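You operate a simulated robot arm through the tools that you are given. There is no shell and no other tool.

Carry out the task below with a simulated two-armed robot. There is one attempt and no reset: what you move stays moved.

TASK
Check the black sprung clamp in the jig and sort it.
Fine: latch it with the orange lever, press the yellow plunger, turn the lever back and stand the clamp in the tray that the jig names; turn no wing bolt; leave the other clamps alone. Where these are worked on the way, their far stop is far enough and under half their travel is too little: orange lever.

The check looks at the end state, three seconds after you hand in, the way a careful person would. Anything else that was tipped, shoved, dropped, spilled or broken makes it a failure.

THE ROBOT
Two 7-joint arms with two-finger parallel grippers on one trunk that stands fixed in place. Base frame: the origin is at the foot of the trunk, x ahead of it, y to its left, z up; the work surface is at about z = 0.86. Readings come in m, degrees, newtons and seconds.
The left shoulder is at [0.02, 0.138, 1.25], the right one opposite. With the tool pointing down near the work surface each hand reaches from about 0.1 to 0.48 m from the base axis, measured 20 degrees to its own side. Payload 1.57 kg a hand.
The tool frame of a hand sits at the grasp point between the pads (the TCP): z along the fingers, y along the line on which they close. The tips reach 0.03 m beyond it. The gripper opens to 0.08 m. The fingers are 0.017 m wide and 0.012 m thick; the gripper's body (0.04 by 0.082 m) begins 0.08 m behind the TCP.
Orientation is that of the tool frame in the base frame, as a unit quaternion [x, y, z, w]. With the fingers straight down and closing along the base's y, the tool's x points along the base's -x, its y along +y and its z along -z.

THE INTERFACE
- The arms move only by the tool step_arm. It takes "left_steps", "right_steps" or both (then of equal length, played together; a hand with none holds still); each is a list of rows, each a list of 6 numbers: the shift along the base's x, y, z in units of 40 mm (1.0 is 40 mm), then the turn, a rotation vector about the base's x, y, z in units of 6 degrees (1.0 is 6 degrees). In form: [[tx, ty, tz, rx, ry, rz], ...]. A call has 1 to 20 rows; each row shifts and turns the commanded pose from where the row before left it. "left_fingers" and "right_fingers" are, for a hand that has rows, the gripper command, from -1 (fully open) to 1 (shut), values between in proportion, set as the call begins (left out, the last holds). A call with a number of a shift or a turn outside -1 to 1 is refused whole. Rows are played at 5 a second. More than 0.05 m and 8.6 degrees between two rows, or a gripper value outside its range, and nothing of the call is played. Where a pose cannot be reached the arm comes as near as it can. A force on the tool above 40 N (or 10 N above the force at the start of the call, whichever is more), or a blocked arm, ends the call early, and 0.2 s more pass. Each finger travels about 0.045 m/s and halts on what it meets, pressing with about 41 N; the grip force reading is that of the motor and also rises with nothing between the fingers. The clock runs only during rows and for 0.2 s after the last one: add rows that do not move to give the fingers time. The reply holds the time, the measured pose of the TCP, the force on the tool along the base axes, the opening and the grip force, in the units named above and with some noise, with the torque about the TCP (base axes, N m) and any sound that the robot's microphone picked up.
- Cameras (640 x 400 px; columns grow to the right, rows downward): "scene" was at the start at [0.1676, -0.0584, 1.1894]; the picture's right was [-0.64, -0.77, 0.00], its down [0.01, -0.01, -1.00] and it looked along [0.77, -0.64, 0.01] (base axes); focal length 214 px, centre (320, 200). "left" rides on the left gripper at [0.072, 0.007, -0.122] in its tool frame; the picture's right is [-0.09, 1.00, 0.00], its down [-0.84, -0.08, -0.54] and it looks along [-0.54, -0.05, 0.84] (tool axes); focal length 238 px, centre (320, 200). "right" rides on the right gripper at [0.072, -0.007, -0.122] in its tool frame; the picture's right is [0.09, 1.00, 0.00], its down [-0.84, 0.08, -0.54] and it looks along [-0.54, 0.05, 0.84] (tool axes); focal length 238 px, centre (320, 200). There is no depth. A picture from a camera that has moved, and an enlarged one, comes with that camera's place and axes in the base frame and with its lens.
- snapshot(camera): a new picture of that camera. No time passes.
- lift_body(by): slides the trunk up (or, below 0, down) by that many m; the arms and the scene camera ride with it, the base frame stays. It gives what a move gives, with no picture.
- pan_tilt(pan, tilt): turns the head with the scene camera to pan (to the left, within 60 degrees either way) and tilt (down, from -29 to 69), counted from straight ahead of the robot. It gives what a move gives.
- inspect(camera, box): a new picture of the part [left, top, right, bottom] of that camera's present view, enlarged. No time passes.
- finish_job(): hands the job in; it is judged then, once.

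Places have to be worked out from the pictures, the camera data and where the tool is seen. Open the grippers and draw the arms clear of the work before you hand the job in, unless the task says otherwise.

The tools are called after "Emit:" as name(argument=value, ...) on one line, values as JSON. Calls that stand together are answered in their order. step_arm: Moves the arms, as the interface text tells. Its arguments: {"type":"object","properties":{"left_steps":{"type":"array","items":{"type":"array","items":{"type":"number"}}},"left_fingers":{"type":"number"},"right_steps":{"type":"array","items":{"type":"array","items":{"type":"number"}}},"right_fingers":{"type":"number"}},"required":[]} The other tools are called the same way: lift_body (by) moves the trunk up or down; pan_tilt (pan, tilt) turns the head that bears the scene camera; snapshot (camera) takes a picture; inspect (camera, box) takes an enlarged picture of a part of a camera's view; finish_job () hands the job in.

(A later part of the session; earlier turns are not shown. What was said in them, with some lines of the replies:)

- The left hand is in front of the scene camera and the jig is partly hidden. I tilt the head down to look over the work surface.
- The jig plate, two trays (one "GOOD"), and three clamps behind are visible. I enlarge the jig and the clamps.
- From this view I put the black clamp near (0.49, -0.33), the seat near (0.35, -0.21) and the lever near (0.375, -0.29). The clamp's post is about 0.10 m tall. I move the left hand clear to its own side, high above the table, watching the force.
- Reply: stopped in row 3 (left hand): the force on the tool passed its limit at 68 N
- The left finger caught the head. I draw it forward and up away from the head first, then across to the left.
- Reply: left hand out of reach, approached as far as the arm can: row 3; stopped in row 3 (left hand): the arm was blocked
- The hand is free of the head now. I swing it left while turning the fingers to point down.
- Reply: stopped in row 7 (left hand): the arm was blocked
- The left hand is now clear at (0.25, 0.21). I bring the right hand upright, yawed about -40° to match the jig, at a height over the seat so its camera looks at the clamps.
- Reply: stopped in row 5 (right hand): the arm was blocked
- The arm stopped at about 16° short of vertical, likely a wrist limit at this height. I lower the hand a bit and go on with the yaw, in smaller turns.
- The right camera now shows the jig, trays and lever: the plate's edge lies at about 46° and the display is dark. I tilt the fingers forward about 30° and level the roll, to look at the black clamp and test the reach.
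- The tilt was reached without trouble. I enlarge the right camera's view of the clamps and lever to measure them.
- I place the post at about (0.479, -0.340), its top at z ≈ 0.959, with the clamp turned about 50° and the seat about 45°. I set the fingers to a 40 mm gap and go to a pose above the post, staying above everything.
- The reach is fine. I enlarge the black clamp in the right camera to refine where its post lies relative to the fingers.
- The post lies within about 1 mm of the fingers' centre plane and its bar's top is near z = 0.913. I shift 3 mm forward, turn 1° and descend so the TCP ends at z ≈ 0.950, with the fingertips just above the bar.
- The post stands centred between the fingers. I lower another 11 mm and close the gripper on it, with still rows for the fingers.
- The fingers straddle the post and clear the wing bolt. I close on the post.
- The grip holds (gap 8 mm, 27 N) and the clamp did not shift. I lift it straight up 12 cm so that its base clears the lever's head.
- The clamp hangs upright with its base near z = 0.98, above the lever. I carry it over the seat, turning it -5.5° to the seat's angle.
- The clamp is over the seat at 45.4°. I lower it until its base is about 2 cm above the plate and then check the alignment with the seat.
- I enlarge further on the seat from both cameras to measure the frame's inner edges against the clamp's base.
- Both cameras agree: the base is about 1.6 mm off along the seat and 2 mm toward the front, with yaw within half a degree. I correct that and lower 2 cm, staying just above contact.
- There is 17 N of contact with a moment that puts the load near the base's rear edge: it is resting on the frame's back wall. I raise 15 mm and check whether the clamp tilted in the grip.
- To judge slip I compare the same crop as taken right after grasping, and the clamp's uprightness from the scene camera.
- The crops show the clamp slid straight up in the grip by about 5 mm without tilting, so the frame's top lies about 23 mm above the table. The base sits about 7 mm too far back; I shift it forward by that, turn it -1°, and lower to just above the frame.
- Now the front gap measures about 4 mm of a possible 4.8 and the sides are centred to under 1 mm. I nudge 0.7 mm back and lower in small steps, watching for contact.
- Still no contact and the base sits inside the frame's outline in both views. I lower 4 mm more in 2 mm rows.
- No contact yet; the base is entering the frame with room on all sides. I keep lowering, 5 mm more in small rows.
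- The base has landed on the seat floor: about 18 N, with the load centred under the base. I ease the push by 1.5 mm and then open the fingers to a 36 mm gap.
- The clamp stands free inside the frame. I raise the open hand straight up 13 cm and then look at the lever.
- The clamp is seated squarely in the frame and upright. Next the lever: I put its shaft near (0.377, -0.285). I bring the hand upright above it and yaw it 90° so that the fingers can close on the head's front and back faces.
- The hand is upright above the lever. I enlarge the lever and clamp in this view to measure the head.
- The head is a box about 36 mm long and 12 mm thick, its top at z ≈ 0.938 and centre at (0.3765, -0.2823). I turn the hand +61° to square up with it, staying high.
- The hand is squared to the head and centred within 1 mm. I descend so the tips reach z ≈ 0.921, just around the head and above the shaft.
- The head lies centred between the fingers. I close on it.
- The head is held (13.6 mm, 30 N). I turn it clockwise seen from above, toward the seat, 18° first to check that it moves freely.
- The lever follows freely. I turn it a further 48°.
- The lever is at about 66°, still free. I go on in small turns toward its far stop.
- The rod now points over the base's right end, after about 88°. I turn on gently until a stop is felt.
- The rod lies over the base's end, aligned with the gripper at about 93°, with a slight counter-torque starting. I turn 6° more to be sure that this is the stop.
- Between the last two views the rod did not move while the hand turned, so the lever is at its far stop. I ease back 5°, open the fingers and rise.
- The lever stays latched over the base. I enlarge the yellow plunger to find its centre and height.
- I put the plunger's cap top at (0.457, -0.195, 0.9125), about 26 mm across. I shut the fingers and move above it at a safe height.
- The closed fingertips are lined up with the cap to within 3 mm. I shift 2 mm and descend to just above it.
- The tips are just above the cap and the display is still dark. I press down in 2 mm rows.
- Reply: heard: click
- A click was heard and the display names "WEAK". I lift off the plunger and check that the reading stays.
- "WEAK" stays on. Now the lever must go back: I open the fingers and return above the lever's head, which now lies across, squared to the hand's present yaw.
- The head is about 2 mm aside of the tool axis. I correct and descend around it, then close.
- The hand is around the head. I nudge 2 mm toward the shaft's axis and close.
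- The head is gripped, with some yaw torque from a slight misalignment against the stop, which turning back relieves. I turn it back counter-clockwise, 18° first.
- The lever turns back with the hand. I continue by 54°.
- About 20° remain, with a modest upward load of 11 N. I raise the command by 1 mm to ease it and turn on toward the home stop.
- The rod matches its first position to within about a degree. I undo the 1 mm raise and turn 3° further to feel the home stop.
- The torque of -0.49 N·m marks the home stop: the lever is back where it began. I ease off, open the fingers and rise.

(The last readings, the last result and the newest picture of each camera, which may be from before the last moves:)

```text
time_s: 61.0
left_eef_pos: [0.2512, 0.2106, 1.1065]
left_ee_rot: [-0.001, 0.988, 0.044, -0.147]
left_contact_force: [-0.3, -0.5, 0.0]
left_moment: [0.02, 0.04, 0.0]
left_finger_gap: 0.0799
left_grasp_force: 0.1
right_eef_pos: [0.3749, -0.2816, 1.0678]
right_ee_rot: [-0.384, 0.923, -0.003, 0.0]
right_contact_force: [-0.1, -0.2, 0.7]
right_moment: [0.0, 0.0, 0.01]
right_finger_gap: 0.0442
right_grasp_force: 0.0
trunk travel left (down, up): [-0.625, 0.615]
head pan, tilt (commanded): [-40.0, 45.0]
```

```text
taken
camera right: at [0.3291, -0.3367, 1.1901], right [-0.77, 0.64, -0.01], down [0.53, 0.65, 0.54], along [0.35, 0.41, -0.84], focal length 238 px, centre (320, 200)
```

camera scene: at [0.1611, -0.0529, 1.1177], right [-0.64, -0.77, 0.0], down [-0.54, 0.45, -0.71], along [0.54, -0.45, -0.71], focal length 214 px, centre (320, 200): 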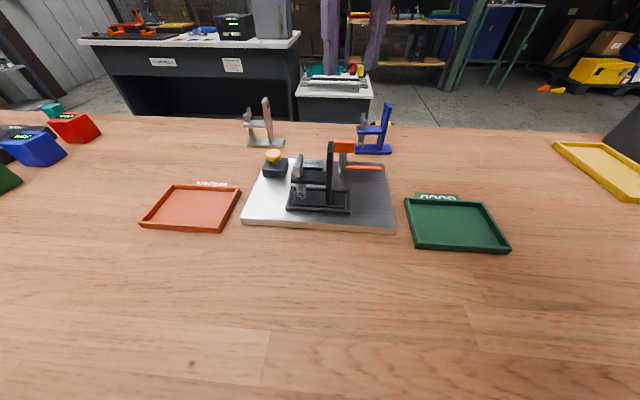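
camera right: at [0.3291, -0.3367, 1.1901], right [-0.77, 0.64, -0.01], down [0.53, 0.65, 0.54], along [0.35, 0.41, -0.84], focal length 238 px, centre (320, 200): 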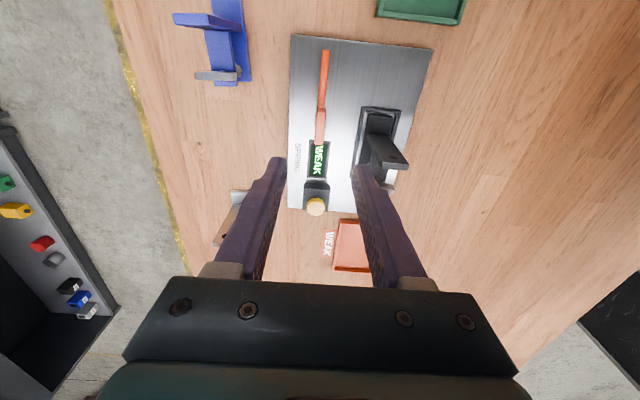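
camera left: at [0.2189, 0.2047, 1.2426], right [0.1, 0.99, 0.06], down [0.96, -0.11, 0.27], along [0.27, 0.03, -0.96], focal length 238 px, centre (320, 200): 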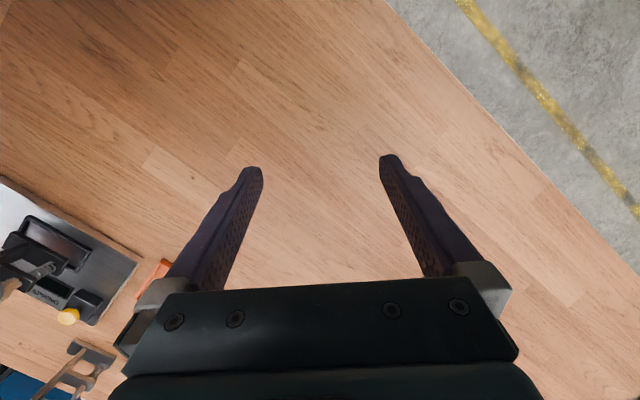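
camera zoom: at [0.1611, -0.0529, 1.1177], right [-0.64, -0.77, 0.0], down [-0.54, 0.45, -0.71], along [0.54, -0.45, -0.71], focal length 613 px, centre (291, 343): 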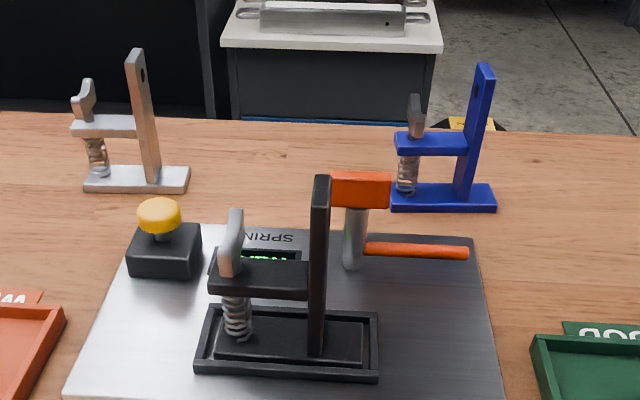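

The lever is home and the clamp still stands in its seat. I turn the hand back -91° over the clamp, then tilt it forward again for the same grasp as before.

Emit:
step_arm(right_steps=[[-0.063, 0.104, 0.035, 0, 0, -0.946], [-0.063, 0.104, 0.035, 0, 0, -0.946], [-0.063, 0.104, 0.035, 0, 0, -0.946], [-0.063, 0.104, 0.035, 0, 0, -0.946], [-0.063, 0.104, 0.035, 0, 0, -0.946], [-0.063, 0.104, 0.035, 0, 0, -0.946], [-0.063, 0.104, 0.035, 0, 0, -0.946], [-0.063, 0.104, 0.035, 0, 0, -0.946], [-0.063, 0.104, 0.035, 0, 0, -0.946], [-0.063, 0.104, 0.035, 0, 0, -0.946], [-0.063, 0.104, 0.035, 0, 0, -0.946], [-0.063, 0.104, 0.035, 0, 0, -0.946], [-0.063, 0.104, 0.035, 0, 0, -0.946], [-0.063, 0.104, 0.035, 0, 0, -0.946], [-0.063, 0.104, 0.035, 0, 0, -0.946], [-0.063, 0.104, 0.035, 0, 0, -0.946]], right_fingers=0.1)

Emit:
step_arm(right_steps=[[0, 0, 0, -0.7145, -0.6997, 0], [0, 0, 0, -0.7145, -0.6997, 0], [0, 0, 0, -0.7145, -0.6997, 0], [0, 0, 0, -0.7145, -0.6997, 0], [0, 0, 0, -0.7145, -0.6997, 0], [0, 0, 0, 0, 0, 0]])

Emit:
snapshot(camera="right")

Emit:
inspect(camera="right", box=[250, 0, 430, 140])

Emit:
snapshot(camera="scene")

```text
time_s: 64.5
left_eef_pos: [0.252, 0.2096, 1.1059]
left_ee_rot: [-0.002, 0.988, 0.044, -0.146]
left_contact_force: [-0.1, -0.3, 0.2]
left_moment: [-0.01, 0.01, -0.02]
left_finger_gap: 0.0802
left_grasp_force: 0.1
right_eef_pos: [0.3353, -0.215, 1.0897]
right_ee_rot: [0.39, 0.921, -0.002, -0.002]
right_contact_force: [-0.4, -0.1, 0.2]
right_moment: [0.04, -0.01, -0.01]
right_finger_gap: 0.0362
right_grasp_force: 0.1
trunk travel left (down, up): [-0.625, 0.615]
head pan, tilt (commanded): [-40.0, 45.0]
```

```text
time_s: 65.8
left_eef_pos: [0.2527, 0.2091, 1.1055]
left_ee_rot: [-0.001, 0.988, 0.045, -0.147]
left_contact_force: [0.1, 0.4, -0.1]
left_moment: [-0.01, 0.01, -0.01]
left_finger_gap: 0.0799
left_grasp_force: 0.1
right_eef_pos: [0.3352, -0.2147, 1.0893]
right_ee_rot: [0.377, 0.889, -0.102, 0.237]
right_contact_force: [-0.5, -0.1, 0.4]
right_moment: [-0.03, -0.02, -0.01]
right_finger_gap: 0.0357
right_grasp_force: 0.1
trunk travel left (down, up): [-0.625, 0.615]
head pan, tilt (commanded): [-40.0, 45.0]
```

```text
taken
camera right: at [0.2455, -0.1305, 1.1595], right [0.66, 0.75, -0.05], down [0.37, -0.27, 0.89], along [0.65, -0.6, -0.46], focal length 238 px, centre (320, 200)
```

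right: 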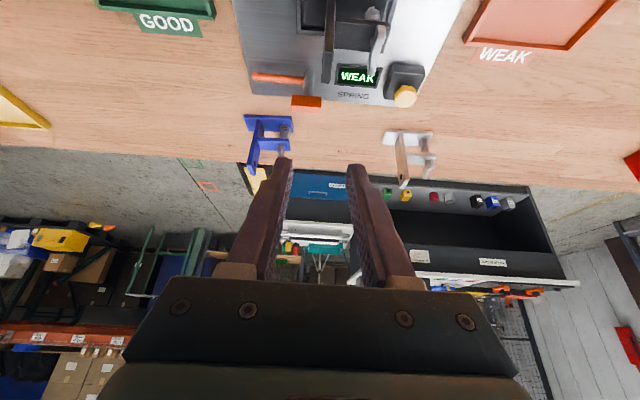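

```text
2.86 times, centred on (340, 70) of right
camera zoom: at [0.2455, -0.1305, 1.1595], right [0.66, 0.75, -0.05], down [0.37, -0.27, 0.89], along [0.65, -0.6, -0.46], focal length 681 px, centre (263, 571)
```

zoom: 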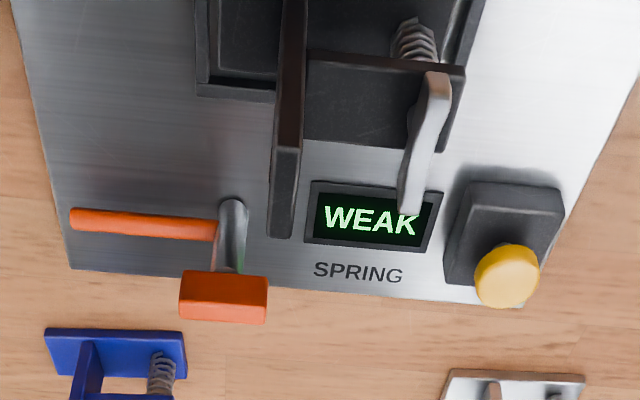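

```text
taken
camera scene: at [0.1611, -0.0529, 1.1177], right [-0.64, -0.77, 0.0], down [-0.54, 0.45, -0.71], along [0.54, -0.45, -0.71], focal length 214 px, centre (320, 200)
```

scene: 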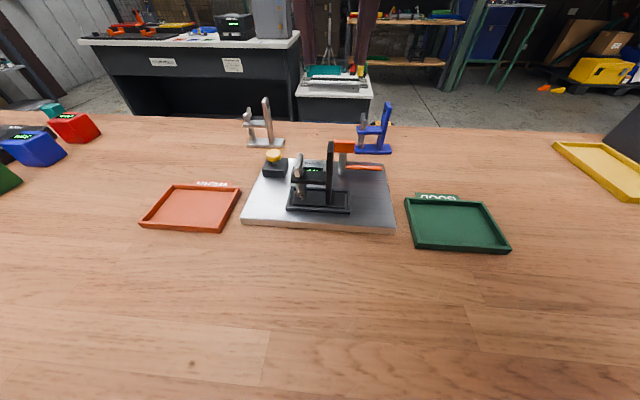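

The post is centred between the fingers within 1 mm again. I descend to z ≈ 0.966, a bit higher on the post than before.

Emit:
step_arm(right_steps=[[0, 0, -0.5, 0, 0, 0], [0, 0, -0.7, 0, 0, 0], [0, 0, -0.7, 0, 0, 0], [0, 0, -0.6, 0, 0, 0], [0, 0, -0.4, 0, 0, 0], [0, 0, -0.18, 0, 0, 0], [0, 0, 0, 0, 0, 0]])

Emit:
inspect(camera="right", box=[240, 60, 440, 220])

Emit:
inspect(camera="scene", box=[250, 90, 390, 220])

```text
time_s: 67.5
left_eef_pos: [0.2524, 0.209, 1.106]
left_ee_rot: [-0.001, 0.988, 0.045, -0.147]
left_contact_force: [-0.3, 0.4, -0.3]
left_moment: [-0.01, 0.01, 0.01]
left_finger_gap: 0.0801
left_grasp_force: 0.0
right_eef_pos: [0.3357, -0.2149, 0.9665]
right_ee_rot: [0.376, 0.889, -0.103, 0.238]
right_contact_force: [0.7, 0.1, -1.1]
right_moment: [0.05, -0.02, 0.0]
right_finger_gap: 0.0363
right_grasp_force: 0.1
trunk travel left (down, up): [-0.625, 0.615]
head pan, tilt (commanded): [-40.0, 45.0]
```

```text
2.50 times, centred on (340, 140) of right
camera zoom: at [0.2457, -0.1306, 1.0369], right [0.66, 0.75, -0.05], down [0.37, -0.27, 0.89], along [0.65, -0.6, -0.46], focal length 596 px, centre (270, 350)
```

zoom: 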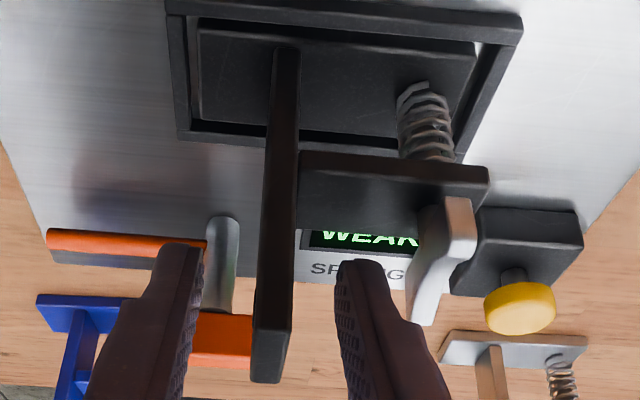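

```text
3.08 times, centred on (320, 155) of scene
camera zoom: at [0.1611, -0.0529, 1.1177], right [-0.64, -0.77, 0.0], down [-0.54, 0.45, -0.71], along [0.54, -0.45, -0.71], focal length 660 px, centre (320, 338)
```

zoom: 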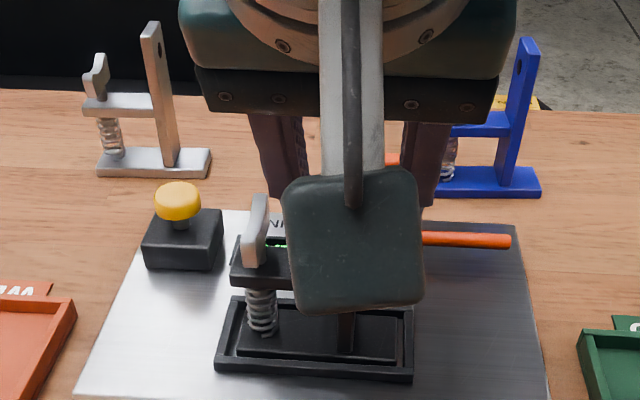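

The fingers straddle the post with the tips clear above the bar. I close on it.

Emit:
step_arm(right_steps=[[0, 0, 0, 0, 0, 0], [0, 0, 0, 0, 0, 0], [0, 0, 0, 0, 0, 0], [0, 0, 0, 0, 0, 0], [0, 0, 0, 0, 0, 0]], right_fingers=1.0)

Emit:
inspect(camera="right", box=[240, 60, 440, 220])

```text
time_s: 68.7
left_eef_pos: [0.252, 0.2097, 1.1071]
left_ee_rot: [-0.002, 0.988, 0.044, -0.147]
left_contact_force: [-0.3, 0.0, 0.1]
left_moment: [0.0, 0.02, -0.03]
left_finger_gap: 0.08
left_grasp_force: 0.0
right_eef_pos: [0.3356, -0.2151, 0.9666]
right_ee_rot: [0.376, 0.89, -0.102, 0.238]
right_contact_force: [-0.3, -0.8, 0.8]
right_moment: [0.13, -0.06, 0.01]
right_finger_gap: 0.0077
right_grasp_force: 27.1
trunk travel left (down, up): [-0.625, 0.615]
head pan, tilt (commanded): [-40.0, 45.0]
```

```text
2.50 times, centred on (340, 140) of right
camera zoom: at [0.2457, -0.1305, 1.0371], right [0.66, 0.75, -0.05], down [0.37, -0.27, 0.89], along [0.65, -0.6, -0.46], focal length 596 px, centre (270, 350)
```

zoom: 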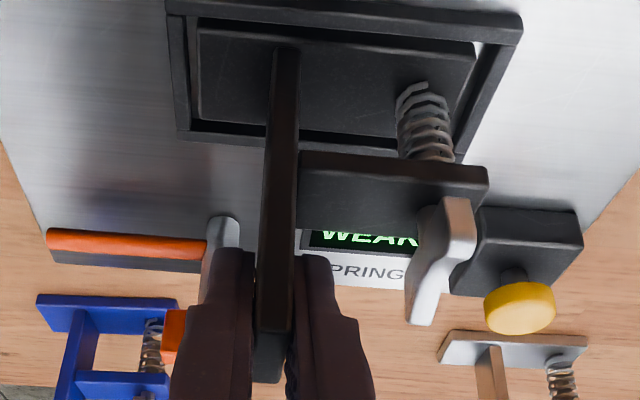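

The post is held (7.7 mm, 27 N). I lift the clamp 8 cm straight out of the seat.

Emit:
step_arm(right_steps=[[0, 0, 0.2, 0, 0, 0], [0, 0, 0.4, 0, 0, 0], [0, 0, 0.6, 0, 0, 0], [0, 0, 0.6, 0, 0, 0], [0, 0, 0.2, 0, 0, 0], [0, 0, 0, 0, 0, 0]])

Emit:
snapshot(camera="scene")

Emit:
snapshot(camera="right")

Emit:
inspect(camera="scene", box=[120, 160, 280, 260])

```text
time_s: 70.0
left_eef_pos: [0.2509, 0.2095, 1.105]
left_ee_rot: [-0.001, 0.988, 0.043, -0.147]
left_contact_force: [-0.6, 0.0, -0.7]
left_moment: [-0.03, -0.03, 0.02]
left_finger_gap: 0.08
left_grasp_force: 0.0
right_eef_pos: [0.3355, -0.2152, 1.0462]
right_ee_rot: [0.376, 0.89, -0.101, 0.237]
right_contact_force: [-0.1, 0.3, -2.0]
right_moment: [-0.01, 0.02, 0.0]
right_finger_gap: 0.008
right_grasp_force: 27.0
trunk travel left (down, up): [-0.625, 0.615]
head pan, tilt (commanded): [-40.0, 45.0]
```

```text
taken
camera scene: at [0.161, -0.0528, 1.1177], right [-0.64, -0.77, 0.0], down [-0.54, 0.45, -0.71], along [0.54, -0.45, -0.71], focal length 214 px, centre (320, 200)
```

scene: 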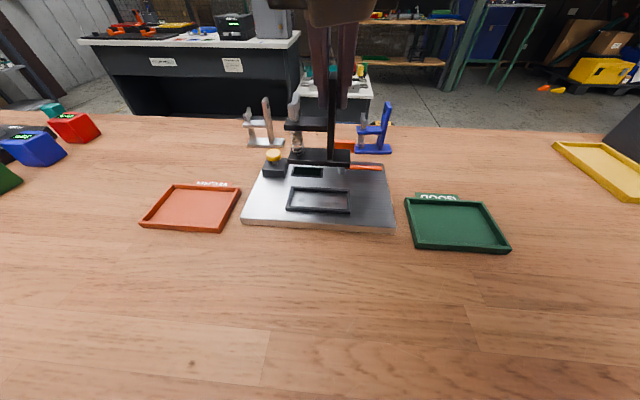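

```text
taken
camera right: at [0.2456, -0.1303, 1.1166], right [0.66, 0.75, -0.05], down [0.37, -0.27, 0.89], along [0.65, -0.6, -0.46], focal length 238 px, centre (320, 200)
```

right: 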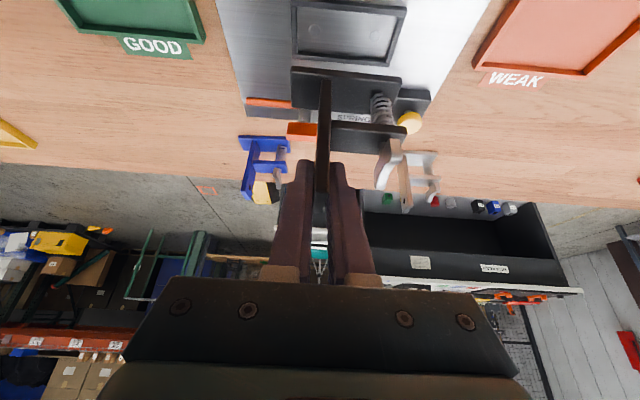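

```text
4.00 times, centred on (200, 210) of scene
camera zoom: at [0.161, -0.0528, 1.1177], right [-0.64, -0.77, 0.0], down [-0.54, 0.45, -0.71], along [0.54, -0.45, -0.71], focal length 858 px, centre (800, 160)
```

zoom: 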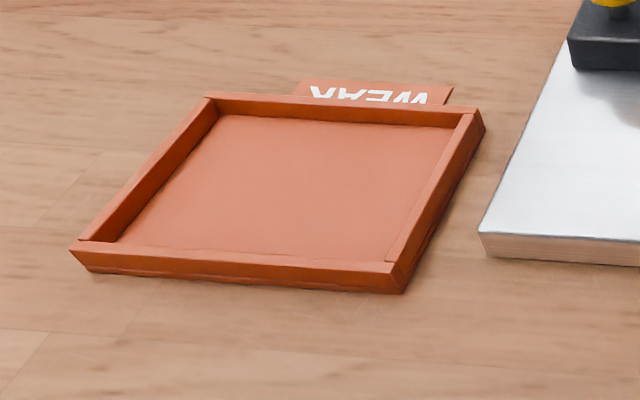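

The clamp came out cleanly. I put the WEAK tray's inner centre at about (0.476, -0.050), so the TCP target is (0.466, -0.060); I carry the clamp half way there first.

Emit:
step_arm(right_steps=[[0.4, 0.48, 0, 0, 0, 0], [0.5, 0.6, 0, 0, 0, 0], [0.5, 0.6, 0, 0, 0, 0], [0.3, 0.36, 0, 0, 0, 0], [0, 0, 0, 0, 0, 0]])

Emit:
snapshot(camera="scene")

Emit:
snapshot(camera="left")

```text
time_s: 71.2
left_eef_pos: [0.2513, 0.209, 1.106]
left_ee_rot: [-0.002, 0.988, 0.044, -0.147]
left_contact_force: [-0.3, -0.7, 0.2]
left_moment: [0.0, 0.02, 0.0]
left_finger_gap: 0.0801
left_grasp_force: 0.0
right_eef_pos: [0.402, -0.1333, 1.0461]
right_ee_rot: [0.376, 0.89, -0.102, 0.238]
right_contact_force: [-0.4, -0.3, -3.1]
right_moment: [-0.03, 0.03, 0.01]
right_finger_gap: 0.0079
right_grasp_force: 26.9
trunk travel left (down, up): [-0.625, 0.615]
head pan, tilt (commanded): [-40.0, 45.0]
```

```text
taken
camera scene: at [0.161, -0.0528, 1.1177], right [-0.64, -0.77, 0.0], down [-0.54, 0.45, -0.71], along [0.54, -0.45, -0.71], focal length 214 px, centre (320, 200)
```

scene: 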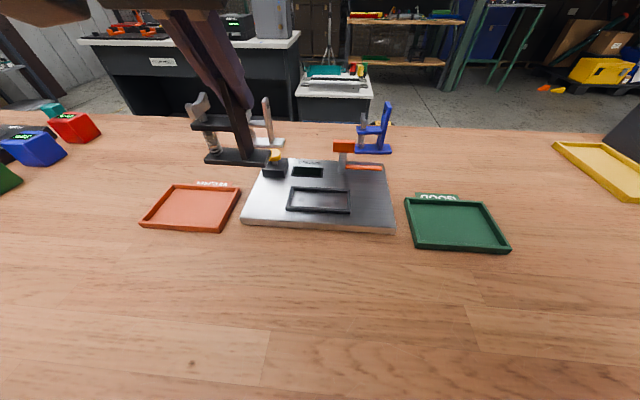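

```text
taken
camera left: at [0.2188, 0.2048, 1.2426], right [0.1, 0.99, 0.06], down [0.96, -0.11, 0.27], along [0.27, 0.03, -0.96], focal length 238 px, centre (320, 200)
```

left: 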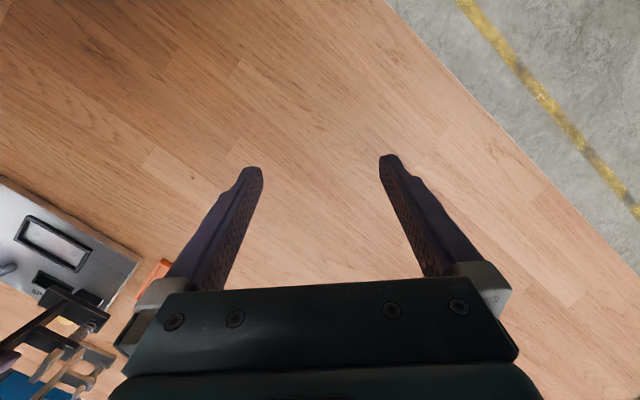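

All is clear so far. I go on to the point above the tray.

Emit:
step_arm(right_steps=[[0.35, 0.4, 0, 0, 0, 0], [0.45, 0.52, 0, 0, 0, 0], [0.45, 0.52, 0, 0, 0, 0], [0.34, 0.4, 0, 0, 0, 0], [0, 0, 0, 0, 0, 0]])

Emit:
snapshot(camera="scene")

Emit:
snapshot(camera="right")

Emit:
inspect(camera="scene", box=[120, 120, 280, 250])

```text
time_s: 72.5
left_eef_pos: [0.2504, 0.2102, 1.1064]
left_ee_rot: [0.0, 0.988, 0.044, -0.147]
left_contact_force: [0.0, -0.5, 0.1]
left_moment: [0.02, 0.03, 0.02]
left_finger_gap: 0.0797
left_grasp_force: 0.1
right_eef_pos: [0.4664, -0.0591, 1.0478]
right_ee_rot: [0.376, 0.89, -0.102, 0.237]
right_contact_force: [0.5, -0.1, -1.7]
right_moment: [-0.03, 0.02, 0.01]
right_finger_gap: 0.0078
right_grasp_force: 26.8
trunk travel left (down, up): [-0.625, 0.615]
head pan, tilt (commanded): [-40.0, 45.0]
```

```text
taken
camera scene: at [0.161, -0.0528, 1.1176], right [-0.64, -0.77, 0.0], down [-0.54, 0.45, -0.71], along [0.54, -0.45, -0.71], focal length 214 px, centre (320, 200)
```

scene: 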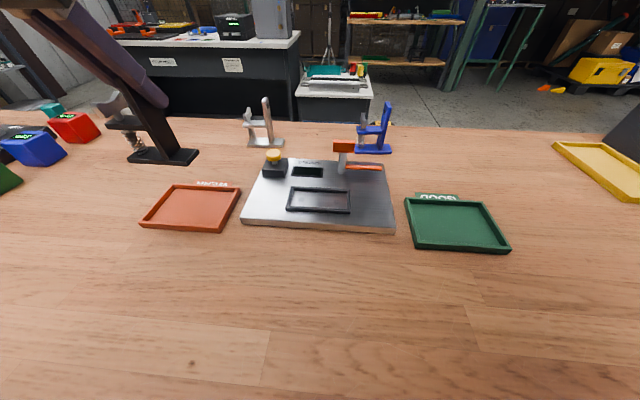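

```text
taken
camera right: at [0.3773, 0.0248, 1.117], right [0.66, 0.75, -0.05], down [0.37, -0.27, 0.89], along [0.65, -0.6, -0.46], focal length 238 px, centre (320, 200)
```

right: 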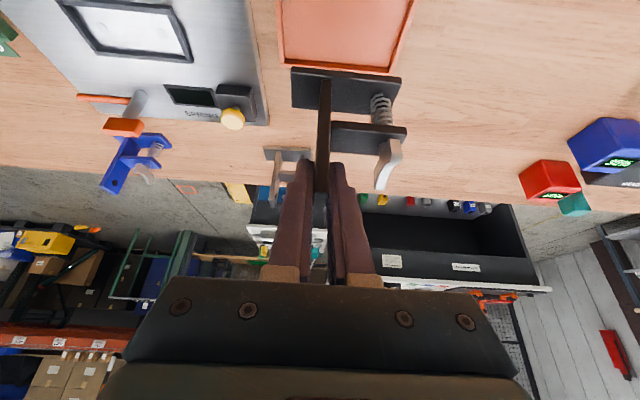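

```text
3.08 times, centred on (200, 185) of scene
camera zoom: at [0.161, -0.0528, 1.1176], right [-0.64, -0.77, 0.0], down [-0.54, 0.45, -0.71], along [0.54, -0.45, -0.71], focal length 660 px, centre (689, 246)
```

zoom: 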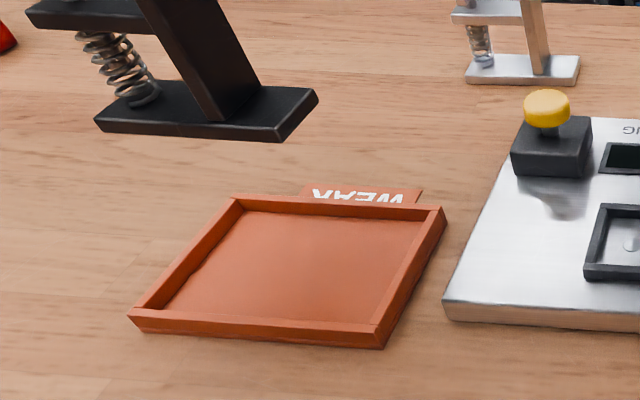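

Both cameras agree on the tray to within 3 mm. I shift 2 mm toward its centre and lower until the base is about 15 mm above the tray floor.

Emit:
step_arm(right_steps=[[-0.06, 0, -0.4, 0, 0, 0], [0, 0, -0.6, 0, 0, 0], [0, 0, -0.6, 0, 0, 0], [0, 0, -0.35, 0, 0, 0], [0, 0, 0, 0, 0, 0]])

Emit:
inspect(camera="scene", box=[120, 120, 280, 250])

Emit:
snapshot(camera="right")

```text
time_s: 73.7
left_eef_pos: [0.2513, 0.21, 1.106]
left_ee_rot: [-0.002, 0.988, 0.043, -0.147]
left_contact_force: [0.5, 0.1, 0.0]
left_moment: [-0.03, 0.0, -0.01]
left_finger_gap: 0.0801
left_grasp_force: 0.2
right_eef_pos: [0.4638, -0.0597, 0.9677]
right_ee_rot: [0.376, 0.89, -0.102, 0.237]
right_contact_force: [0.2, -0.4, -2.1]
right_moment: [-0.04, 0.02, 0.02]
right_finger_gap: 0.0077
right_grasp_force: 27.0
trunk travel left (down, up): [-0.625, 0.615]
head pan, tilt (commanded): [-40.0, 45.0]
```

```text
3.08 times, centred on (200, 185) of scene
camera zoom: at [0.161, -0.0528, 1.1176], right [-0.64, -0.77, 0.0], down [-0.54, 0.45, -0.71], along [0.54, -0.45, -0.71], focal length 660 px, centre (689, 246)
```

zoom: 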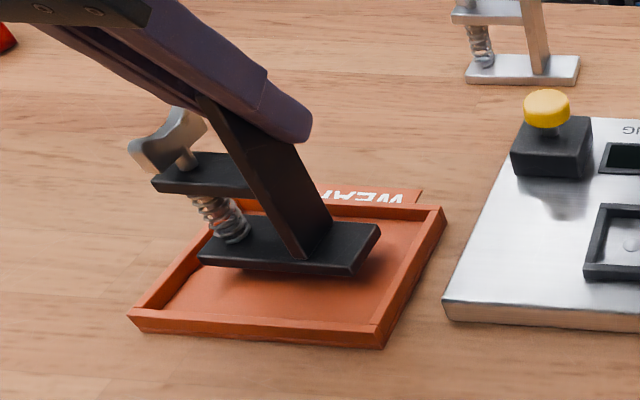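

```text
taken
camera right: at [0.3744, 0.0245, 1.0384], right [0.66, 0.75, -0.05], down [0.37, -0.27, 0.89], along [0.65, -0.6, -0.46], focal length 238 px, centre (320, 200)
```

right: 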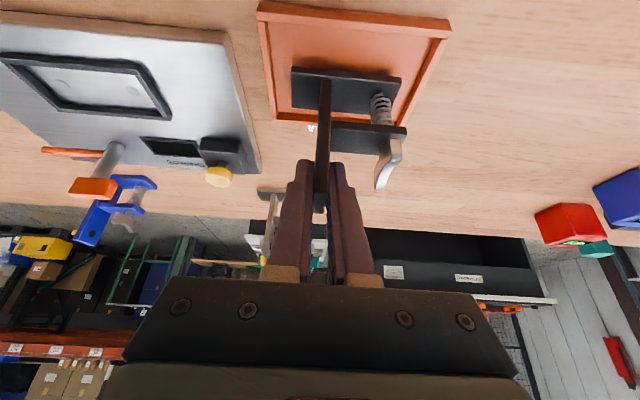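

The clamp is over the tray's middle, about 12 mm above its floor. I lower 9 mm and then feel for contact.

Emit:
step_arm(right_steps=[[0, 0, -0.12, 0, 0, 0], [0, 0, -0.1, 0, 0, 0], [0, 0, 0, 0, 0, 0]])

Emit:
inspect(camera="scene", box=[120, 120, 280, 250])

```text
time_s: 74.5
left_eef_pos: [0.2521, 0.2086, 1.1057]
left_ee_rot: [-0.001, 0.988, 0.044, -0.147]
left_contact_force: [-0.2, -0.5, 0.5]
left_moment: [-0.01, -0.02, 0.01]
left_finger_gap: 0.0801
left_grasp_force: 0.1
right_eef_pos: [0.4631, -0.0586, 0.9595]
right_ee_rot: [0.377, 0.89, -0.102, 0.238]
right_contact_force: [0.1, 0.5, -1.3]
right_moment: [-0.03, 0.03, 0.01]
right_finger_gap: 0.0077
right_grasp_force: 26.7
trunk travel left (down, up): [-0.625, 0.615]
head pan, tilt (commanded): [-40.0, 45.0]
```

```text
3.08 times, centred on (200, 185) of scene
camera zoom: at [0.161, -0.0529, 1.1176], right [-0.64, -0.77, 0.0], down [-0.54, 0.45, -0.71], along [0.54, -0.45, -0.71], focal length 660 px, centre (689, 246)
```

zoom: 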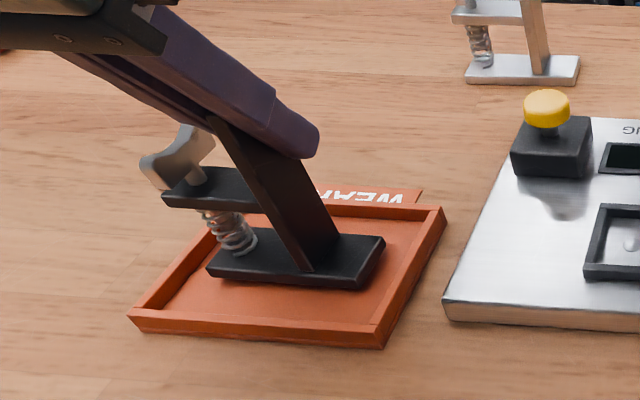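

Still no contact. I lower in 1.5 mm rows until the base touches.

Emit:
step_arm(right_steps=[[0, 0, -0.04, 0, 0, 0], [0, 0, -0.04, 0, 0, 0], [0, 0, 0, 0, 0, 0]])

Emit:
inspect(camera="scene", box=[120, 120, 280, 250])

```text
time_s: 75.2
left_eef_pos: [0.2521, 0.2095, 1.1052]
left_ee_rot: [-0.002, 0.988, 0.044, -0.146]
left_contact_force: [-0.1, -0.3, 0.2]
left_moment: [0.0, -0.02, -0.01]
left_finger_gap: 0.0801
left_grasp_force: 0.1
right_eef_pos: [0.4636, -0.0597, 0.9557]
right_ee_rot: [0.375, 0.89, -0.101, 0.237]
right_contact_force: [0.1, -0.3, -2.5]
right_moment: [-0.04, 0.0, -0.03]
right_finger_gap: 0.0078
right_grasp_force: 27.1
trunk travel left (down, up): [-0.625, 0.615]
head pan, tilt (commanded): [-40.0, 45.0]
```

```text
3.08 times, centred on (200, 185) of scene
camera zoom: at [0.161, -0.0529, 1.1176], right [-0.64, -0.77, 0.0], down [-0.54, 0.45, -0.71], along [0.54, -0.45, -0.71], focal length 660 px, centre (689, 246)
```

zoom: 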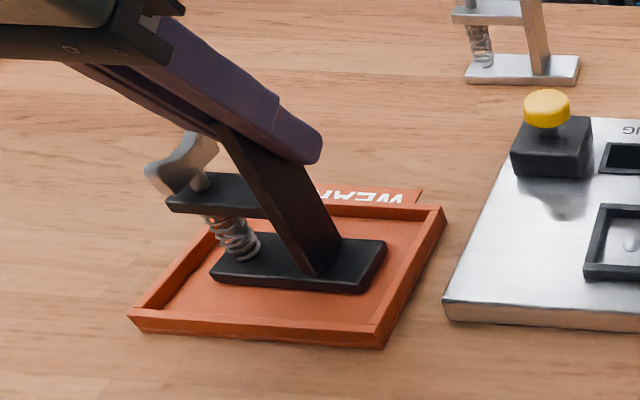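

No contact at a computed base height of 0.864. I continue in 1 mm rows.

Emit:
step_arm(right_steps=[[0, 0, -0.03, 0, 0, 0], [0, 0, -0.03, 0, 0, 0], [0, 0, 0, 0, 0, 0]])

Emit:
inspect(camera="scene", box=[150, 140, 250, 220])

```text
time_s: 76.0
left_eef_pos: [0.2517, 0.2095, 1.1065]
left_ee_rot: [-0.001, 0.988, 0.044, -0.148]
left_contact_force: [0.2, -0.7, -0.9]
left_moment: [0.0, 0.0, 0.03]
left_finger_gap: 0.0802
left_grasp_force: 0.1
right_eef_pos: [0.4642, -0.059, 0.9538]
right_ee_rot: [0.377, 0.89, -0.102, 0.237]
right_contact_force: [-3.0, -0.4, 4.4]
right_moment: [0.22, 0.03, 0.07]
right_finger_gap: 0.0079
right_grasp_force: 26.3
trunk travel left (down, up): [-0.625, 0.615]
head pan, tilt (commanded): [-40.0, 45.0]
```

```text
5.00 times, centred on (200, 180) of scene
camera zoom: at [0.1611, -0.0529, 1.1178], right [-0.64, -0.77, 0.0], down [-0.54, 0.45, -0.71], along [0.54, -0.45, -0.71], focal length 1072 px, centre (920, 300)
```

zoom: 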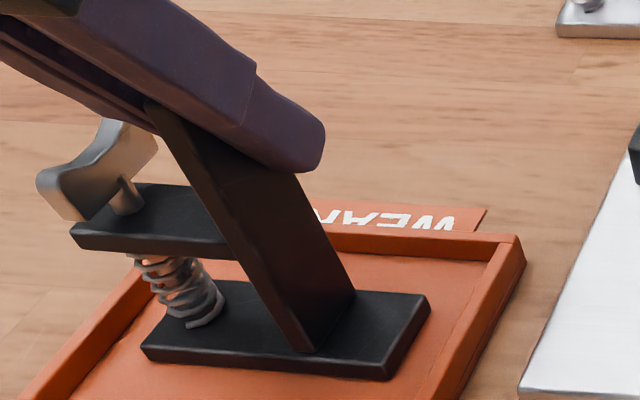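

The base has touched the tray floor with about 6 N. I open the fingers to a 36 mm gap.

Emit:
step_arm(right_steps=[[0, 0, 0, 0, 0, 0], [0, 0, 0, 0, 0, 0], [0, 0, 0, 0, 0, 0]], right_fingers=0.1)

Emit:
inspect(camera="right", box=[220, 0, 440, 220])

Emit:
inspect(camera="scene", box=[120, 120, 280, 250])

```text
time_s: 76.8
left_eef_pos: [0.2525, 0.2096, 1.1046]
left_ee_rot: [-0.001, 0.988, 0.043, -0.148]
left_contact_force: [0.2, 0.1, 0.3]
left_moment: [0.02, 0.01, 0.01]
left_finger_gap: 0.08
left_grasp_force: 0.0
right_eef_pos: [0.4639, -0.0613, 0.9536]
right_ee_rot: [0.376, 0.89, -0.102, 0.238]
right_contact_force: [0.2, -0.2, -0.3]
right_moment: [-0.02, -0.02, 0.01]
right_finger_gap: 0.0358
right_grasp_force: 0.1
trunk travel left (down, up): [-0.625, 0.615]
head pan, tilt (commanded): [-40.0, 45.0]
```

```text
1.82 times, centred on (330, 110) of right
camera zoom: at [0.3746, 0.0247, 1.0244], right [0.66, 0.75, -0.05], down [0.37, -0.27, 0.89], along [0.65, -0.6, -0.46], focal length 433 px, centre (302, 364)
```

zoom: 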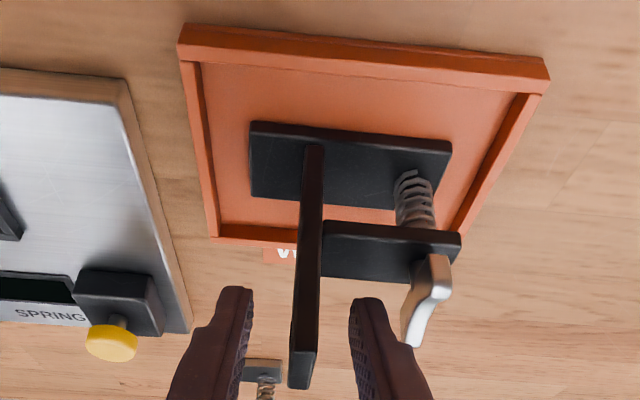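

```text
3.08 times, centred on (200, 185) of scene
camera zoom: at [0.1611, -0.0529, 1.1177], right [-0.64, -0.77, 0.0], down [-0.54, 0.45, -0.71], along [0.54, -0.45, -0.71], focal length 660 px, centre (689, 246)
```

zoom: 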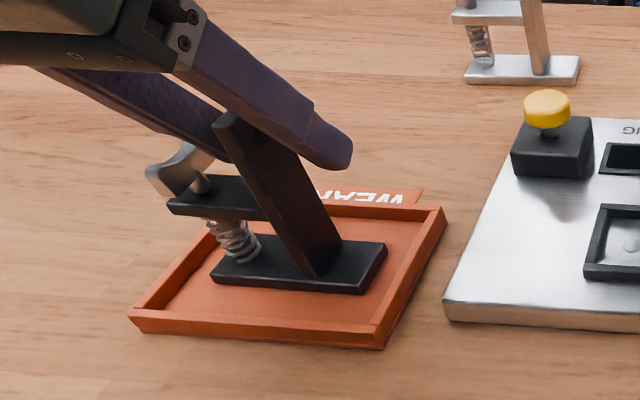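

The clamp stands free in the WEAK tray. I raise the open hand straight up, clear of the post and wing bolt.

Emit:
step_arm(right_steps=[[0, 0, 0.3, 0, 0, 0], [0, 0, 0.6, 0, 0, 0], [0, 0, 0.8, 0, 0, 0], [0, 0, 0.8, 0, 0, 0], [0, 0, 0.6, 0, 0, 0], [0, 0, 0, 0, 0, 0]])

Emit:
snapshot(camera="scene")

Emit:
snapshot(camera="right")

```text
time_s: 78.2
left_eef_pos: [0.2526, 0.2096, 1.1054]
left_ee_rot: [-0.001, 0.988, 0.044, -0.148]
left_contact_force: [0.4, -0.6, 0.3]
left_moment: [0.01, 0.01, 0.01]
left_finger_gap: 0.0799
left_grasp_force: 0.0
right_eef_pos: [0.4643, -0.06, 1.0786]
right_ee_rot: [0.376, 0.89, -0.102, 0.237]
right_contact_force: [1.1, 1.2, 1.5]
right_moment: [-0.03, 0.01, -0.02]
right_finger_gap: 0.0359
right_grasp_force: 0.0
trunk travel left (down, up): [-0.625, 0.615]
head pan, tilt (commanded): [-40.0, 45.0]
```

```text
taken
camera scene: at [0.1612, -0.0529, 1.1177], right [-0.64, -0.77, 0.0], down [-0.54, 0.45, -0.71], along [0.54, -0.45, -0.71], focal length 214 px, centre (320, 200)
```

scene: 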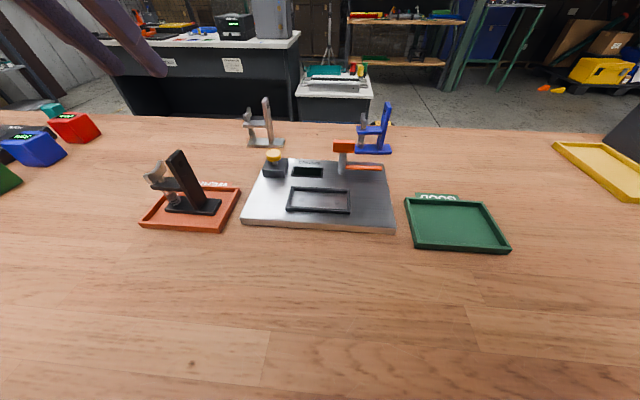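

```text
taken
camera right: at [0.3754, 0.0239, 1.1491], right [0.66, 0.75, -0.05], down [0.37, -0.27, 0.89], along [0.65, -0.6, -0.46], focal length 238 px, centre (320, 200)
```

right: 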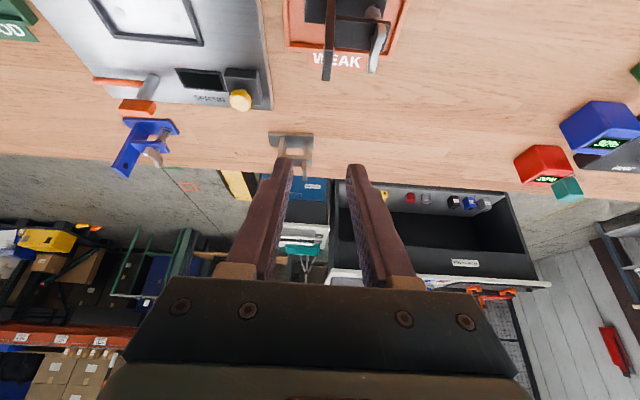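

The black clamp stands upright in the WEAK tray, the lever is home, the other clamps untouched. I open the gripper fully and draw the right arm back at height the way it came.

Emit:
step_arm(right_steps=[[-0.4, -0.4, 0.1, 0, 0, 0], [-0.55, -0.6, 0.1, 0, 0, 0], [-0.55, -0.6, 0.1, 0, 0, 0], [-0.55, -0.6, 0.1, 0, 0, 0], [-0.55, -0.6, 0, 0, 0, 0], [-0.55, -0.6, 0, 0, 0, 0], [-0.5, -0.6, 0, 0, 0, 0], [-0.4, -0.6, 0, 0, 0, 0], [0, 0, 0, 0, 0, 0]], right_fingers=-1.0)

Emit:
snapshot(camera="scene")

Emit:
snapshot(camera="right")

```text
time_s: 80.2
left_eef_pos: [0.252, 0.2094, 1.1069]
left_ee_rot: [-0.001, 0.988, 0.044, -0.148]
left_contact_force: [-0.2, -0.6, 0.4]
left_moment: [-0.04, -0.01, 0.05]
left_finger_gap: 0.08
left_grasp_force: 0.1
right_eef_pos: [0.3426, -0.2767, 1.0618]
right_ee_rot: [0.381, 0.882, -0.127, 0.246]
right_contact_force: [0.0, 0.0, -0.4]
right_moment: [0.01, 0.0, -0.01]
right_finger_gap: 0.0803
right_grasp_force: 0.1
right hand out of reach, approached as far as the arm can: row 1, 2, 3, 4, 5, 6
trunk travel left (down, up): [-0.625, 0.615]
head pan, tilt (commanded): [-40.0, 45.0]
```

```text
taken
camera scene: at [0.1329, -0.0402, 1.0862], right [-0.76, -0.65, 0.0], down [-0.62, 0.72, -0.32], along [0.21, -0.24, -0.95], focal length 214 px, centre (320, 200)
```

scene: 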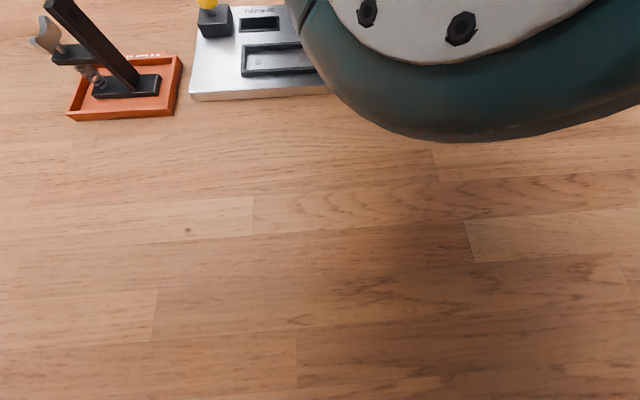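

```text
taken
camera right: at [0.2541, -0.1858, 1.1276], right [0.68, 0.73, -0.09], down [0.37, -0.23, 0.9], along [0.64, -0.64, -0.42], focal length 238 px, centre (320, 200)
```

right: 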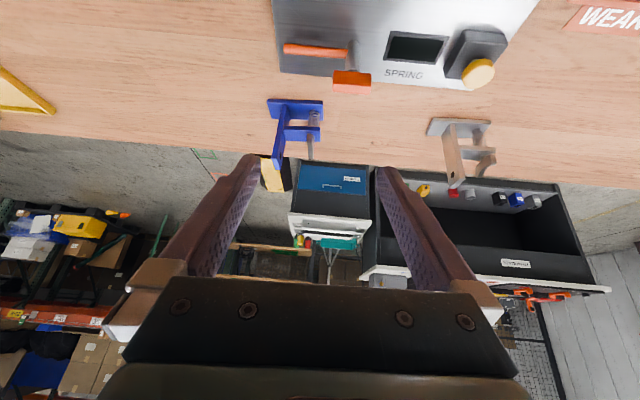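

The arm's elbow has nudged the robot's own head down (the scene camera moved), nothing on the table. I move the hand right and a little forward to free the head.

Emit:
step_arm(right_steps=[[0.2, -0.4, 0, 0, 0, 0], [0.2, -0.5, 0, 0, 0, 0], [0, -0.5, 0, 0, 0, 0], [0, 0, 0, 0, 0, 0]])

Emit:
snapshot(camera="scene")

Emit:
snapshot(camera="left")

```text
time_s: 81.2
left_eef_pos: [0.2528, 0.2091, 1.1069]
left_ee_rot: [-0.001, 0.988, 0.044, -0.147]
left_contact_force: [-0.4, -0.2, 1.0]
left_moment: [-0.02, -0.04, 0.02]
left_finger_gap: 0.0804
left_grasp_force: 0.0
right_eef_pos: [0.3602, -0.3161, 1.0585]
right_ee_rot: [0.377, 0.889, -0.102, 0.239]
right_contact_force: [-0.1, 0.8, -0.2]
right_moment: [0.01, 0.03, -0.04]
right_finger_gap: 0.08
right_grasp_force: 0.0
trunk travel left (down, up): [-0.625, 0.615]
head pan, tilt (commanded): [-40.0, 45.0]
```

```text
taken
camera scene: at [0.1531, -0.0477, 1.104], right [-0.65, -0.76, 0.0], down [-0.62, 0.54, -0.57], along [0.43, -0.37, -0.82], focal length 214 px, centre (320, 200)
```

scene: 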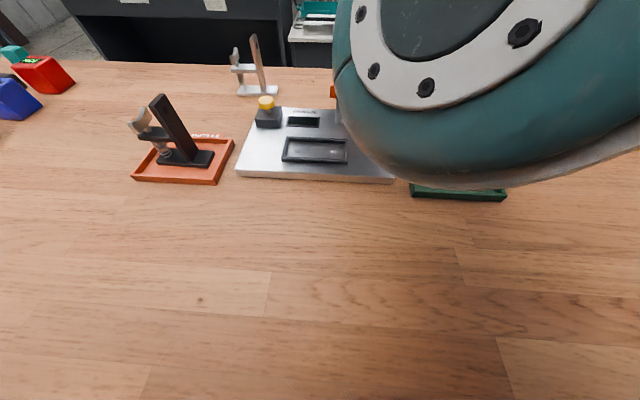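

```text
taken
camera left: at [0.219, 0.2046, 1.2426], right [0.1, 0.99, 0.06], down [0.96, -0.11, 0.27], along [0.27, 0.03, -0.96], focal length 238 px, centre (320, 200)
```

left: 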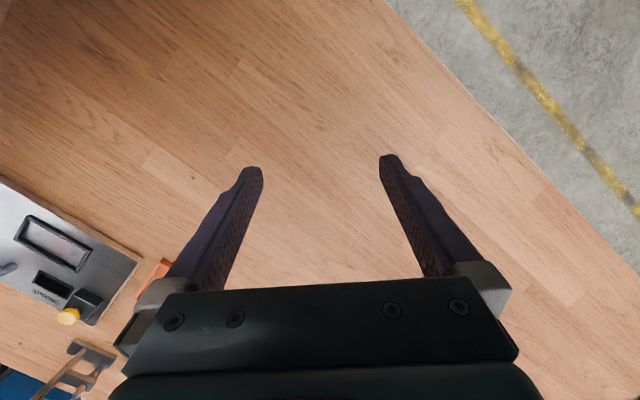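

The head is still pressed a little by the arm's elbow. I straighten the hand to vertical and move a bit further right to draw the elbow away.

Emit:
step_arm(right_steps=[[0, -0.2, 0.1, 0.7145, 0.6997, 0], [0, -0.2, 0.1, 0.7145, 0.6997, 0], [-0.1, -0.2, 0.1, 0.7145, 0.6997, 0], [-0.1, -0.2, 0.1, 0.7145, 0.6997, 0], [-0.1, -0.2, 0, 0.7145, 0.6997, 0], [0, 0, 0, 0, 0, 0]])

Emit:
snapshot(camera="scene")

Emit:
snapshot(camera="right")

```text
time_s: 82.7
left_eef_pos: [0.2513, 0.2097, 1.1054]
left_ee_rot: [-0.001, 0.988, 0.043, -0.147]
left_contact_force: [0.8, 0.1, 0.1]
left_moment: [0.02, 0.03, 0.02]
left_finger_gap: 0.0801
left_grasp_force: 0.0
right_eef_pos: [0.3473, -0.354, 1.074]
right_ee_rot: [0.388, 0.922, -0.002, -0.001]
right_contact_force: [0.1, 0.2, 0.0]
right_moment: [0.03, -0.03, -0.02]
right_finger_gap: 0.0802
right_grasp_force: 0.1
trunk travel left (down, up): [-0.625, 0.615]
head pan, tilt (commanded): [-40.0, 45.0]
```

```text
taken
camera scene: at [0.1612, -0.0529, 1.1177], right [-0.64, -0.77, 0.0], down [-0.54, 0.45, -0.71], along [0.54, -0.45, -0.71], focal length 214 px, centre (320, 200)
```

scene: 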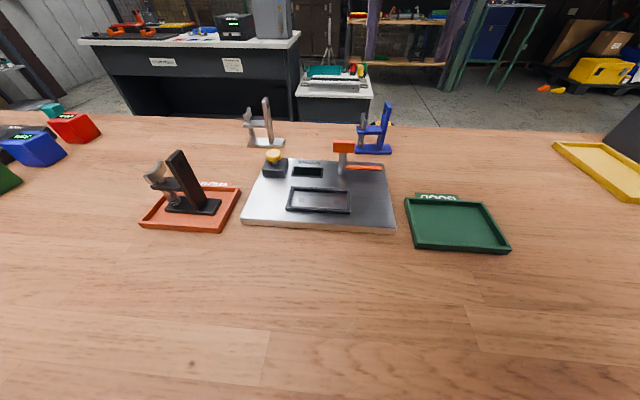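

```text
taken
camera right: at [0.2937, -0.3062, 1.1975], right [0.65, 0.76, 0.0], down [0.64, -0.54, 0.54], along [0.41, -0.35, -0.84], focal length 238 px, centre (320, 200)
```

right: 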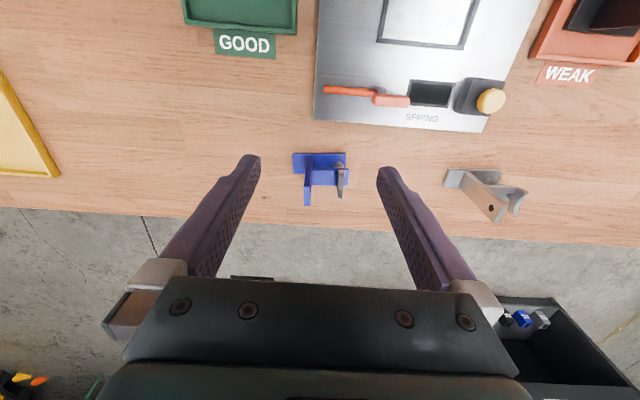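

The head is back in place and all things stand as they should. I draw the right hand back further toward its own side and take close looks for a final check.

Emit:
step_arm(right_steps=[[-0.4, -0.1, 0.1, 0, 0, 0], [-0.5, -0.1, 0.1, 0, 0, 0.5], [-0.5, 0, 0.1, 0, 0, 0.5], [-0.5, 0, 0.1, 0, 0.3, 0.5], [-0.4, 0, 0, 0, 0.3, 0.5], [0, 0, 0, 0, 0, 0]])

Emit:
snapshot(camera="scene")

Emit:
inspect(camera="scene", box=[120, 90, 300, 240])

Emit:
inspect(camera="scene", box=[230, 90, 410, 240])

```text
time_s: 84.0
left_eef_pos: [0.2512, 0.2088, 1.1055]
left_ee_rot: [-0.001, 0.988, 0.043, -0.147]
left_contact_force: [0.7, -0.2, -0.5]
left_moment: [0.03, -0.02, 0.02]
left_finger_gap: 0.08
left_grasp_force: 0.0
right_eef_pos: [0.2555, -0.362, 1.0909]
right_ee_rot: [0.291, 0.956, -0.014, -0.032]
right_contact_force: [0.6, 0.1, -0.1]
right_moment: [0.02, 0.04, 0.0]
right_finger_gap: 0.0798
right_grasp_force: 0.0
trunk travel left (down, up): [-0.625, 0.615]
head pan, tilt (commanded): [-40.0, 45.0]
```

```text
taken
camera scene: at [0.1611, -0.0529, 1.1177], right [-0.64, -0.77, 0.0], down [-0.54, 0.45, -0.71], along [0.54, -0.45, -0.71], focal length 214 px, centre (320, 200)
```

scene: 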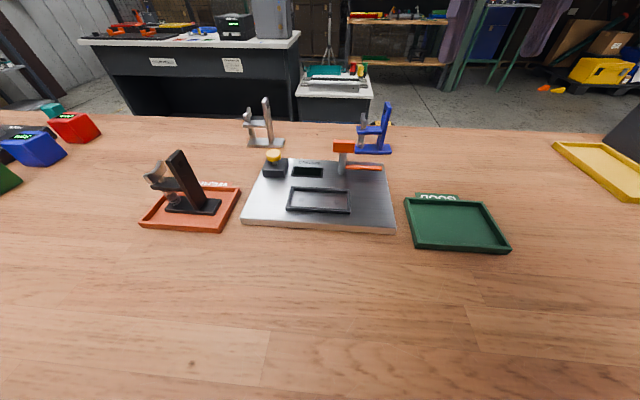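

```text
2.67 times, centred on (210, 165) of scene
camera zoom: at [0.1611, -0.0529, 1.1177], right [-0.64, -0.77, 0.0], down [-0.54, 0.45, -0.71], along [0.54, -0.45, -0.71], focal length 572 px, centre (613, 293)
```

zoom: 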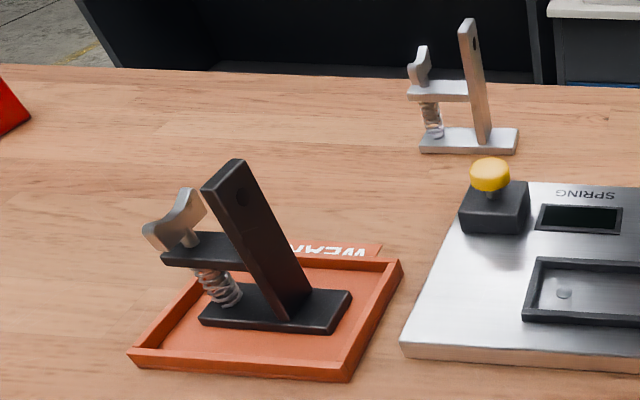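

```text
2.67 times, centred on (320, 165) of scene
camera zoom: at [0.1611, -0.0529, 1.1177], right [-0.64, -0.77, 0.0], down [-0.54, 0.45, -0.71], along [0.54, -0.45, -0.71], focal length 572 px, centre (320, 293)
```

zoom: 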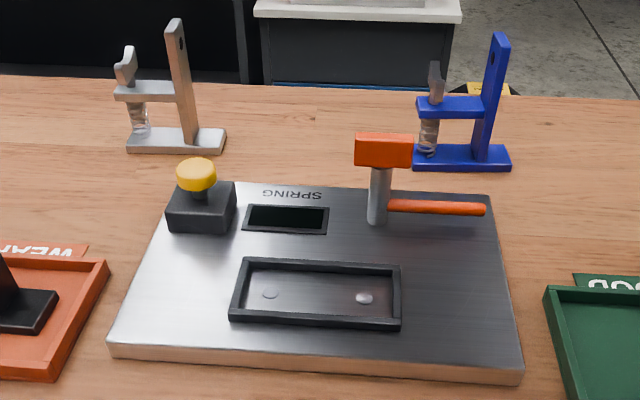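

The check is done: the black clamp stands flat in the WEAK tray, the lever is at its home stop, and the other clamps, trays and jig are where they were. Both grippers are open and clear, so I hand the job in.

Emit:
finish_job()

```text
The job is handed in.
```

The black clamp tested WEAK in the jig, and it now stands upright in the WEAK tray. The job is handed in.

- **Latching:** I seated the clamp in the jig and turned the orange lever about 90° to its far stop.
- **Test:** pressing the yellow plunger gave a click, and the display read "WEAK".
- **Lever:** I turned it back until I felt its home stop. The final pictures show it where it started.
- **Everything else:** no wing bolt was turned, and the grey and blue clamps were not touched.

Three contacts along the way:

- **Seating:** on the first try the clamp's base landed on the seat's back wall with about 17 N, and the clamp slid about 5 mm up in the gripper. I lifted it, realigned it and seated it without further trouble.
- **Robot's own head:** the left hand caught it at the start with 68 N, and the right arm pushed it down while drawing back at the end. It returned to its place once the arm moved away.

Both grippers are open and clear of the work.
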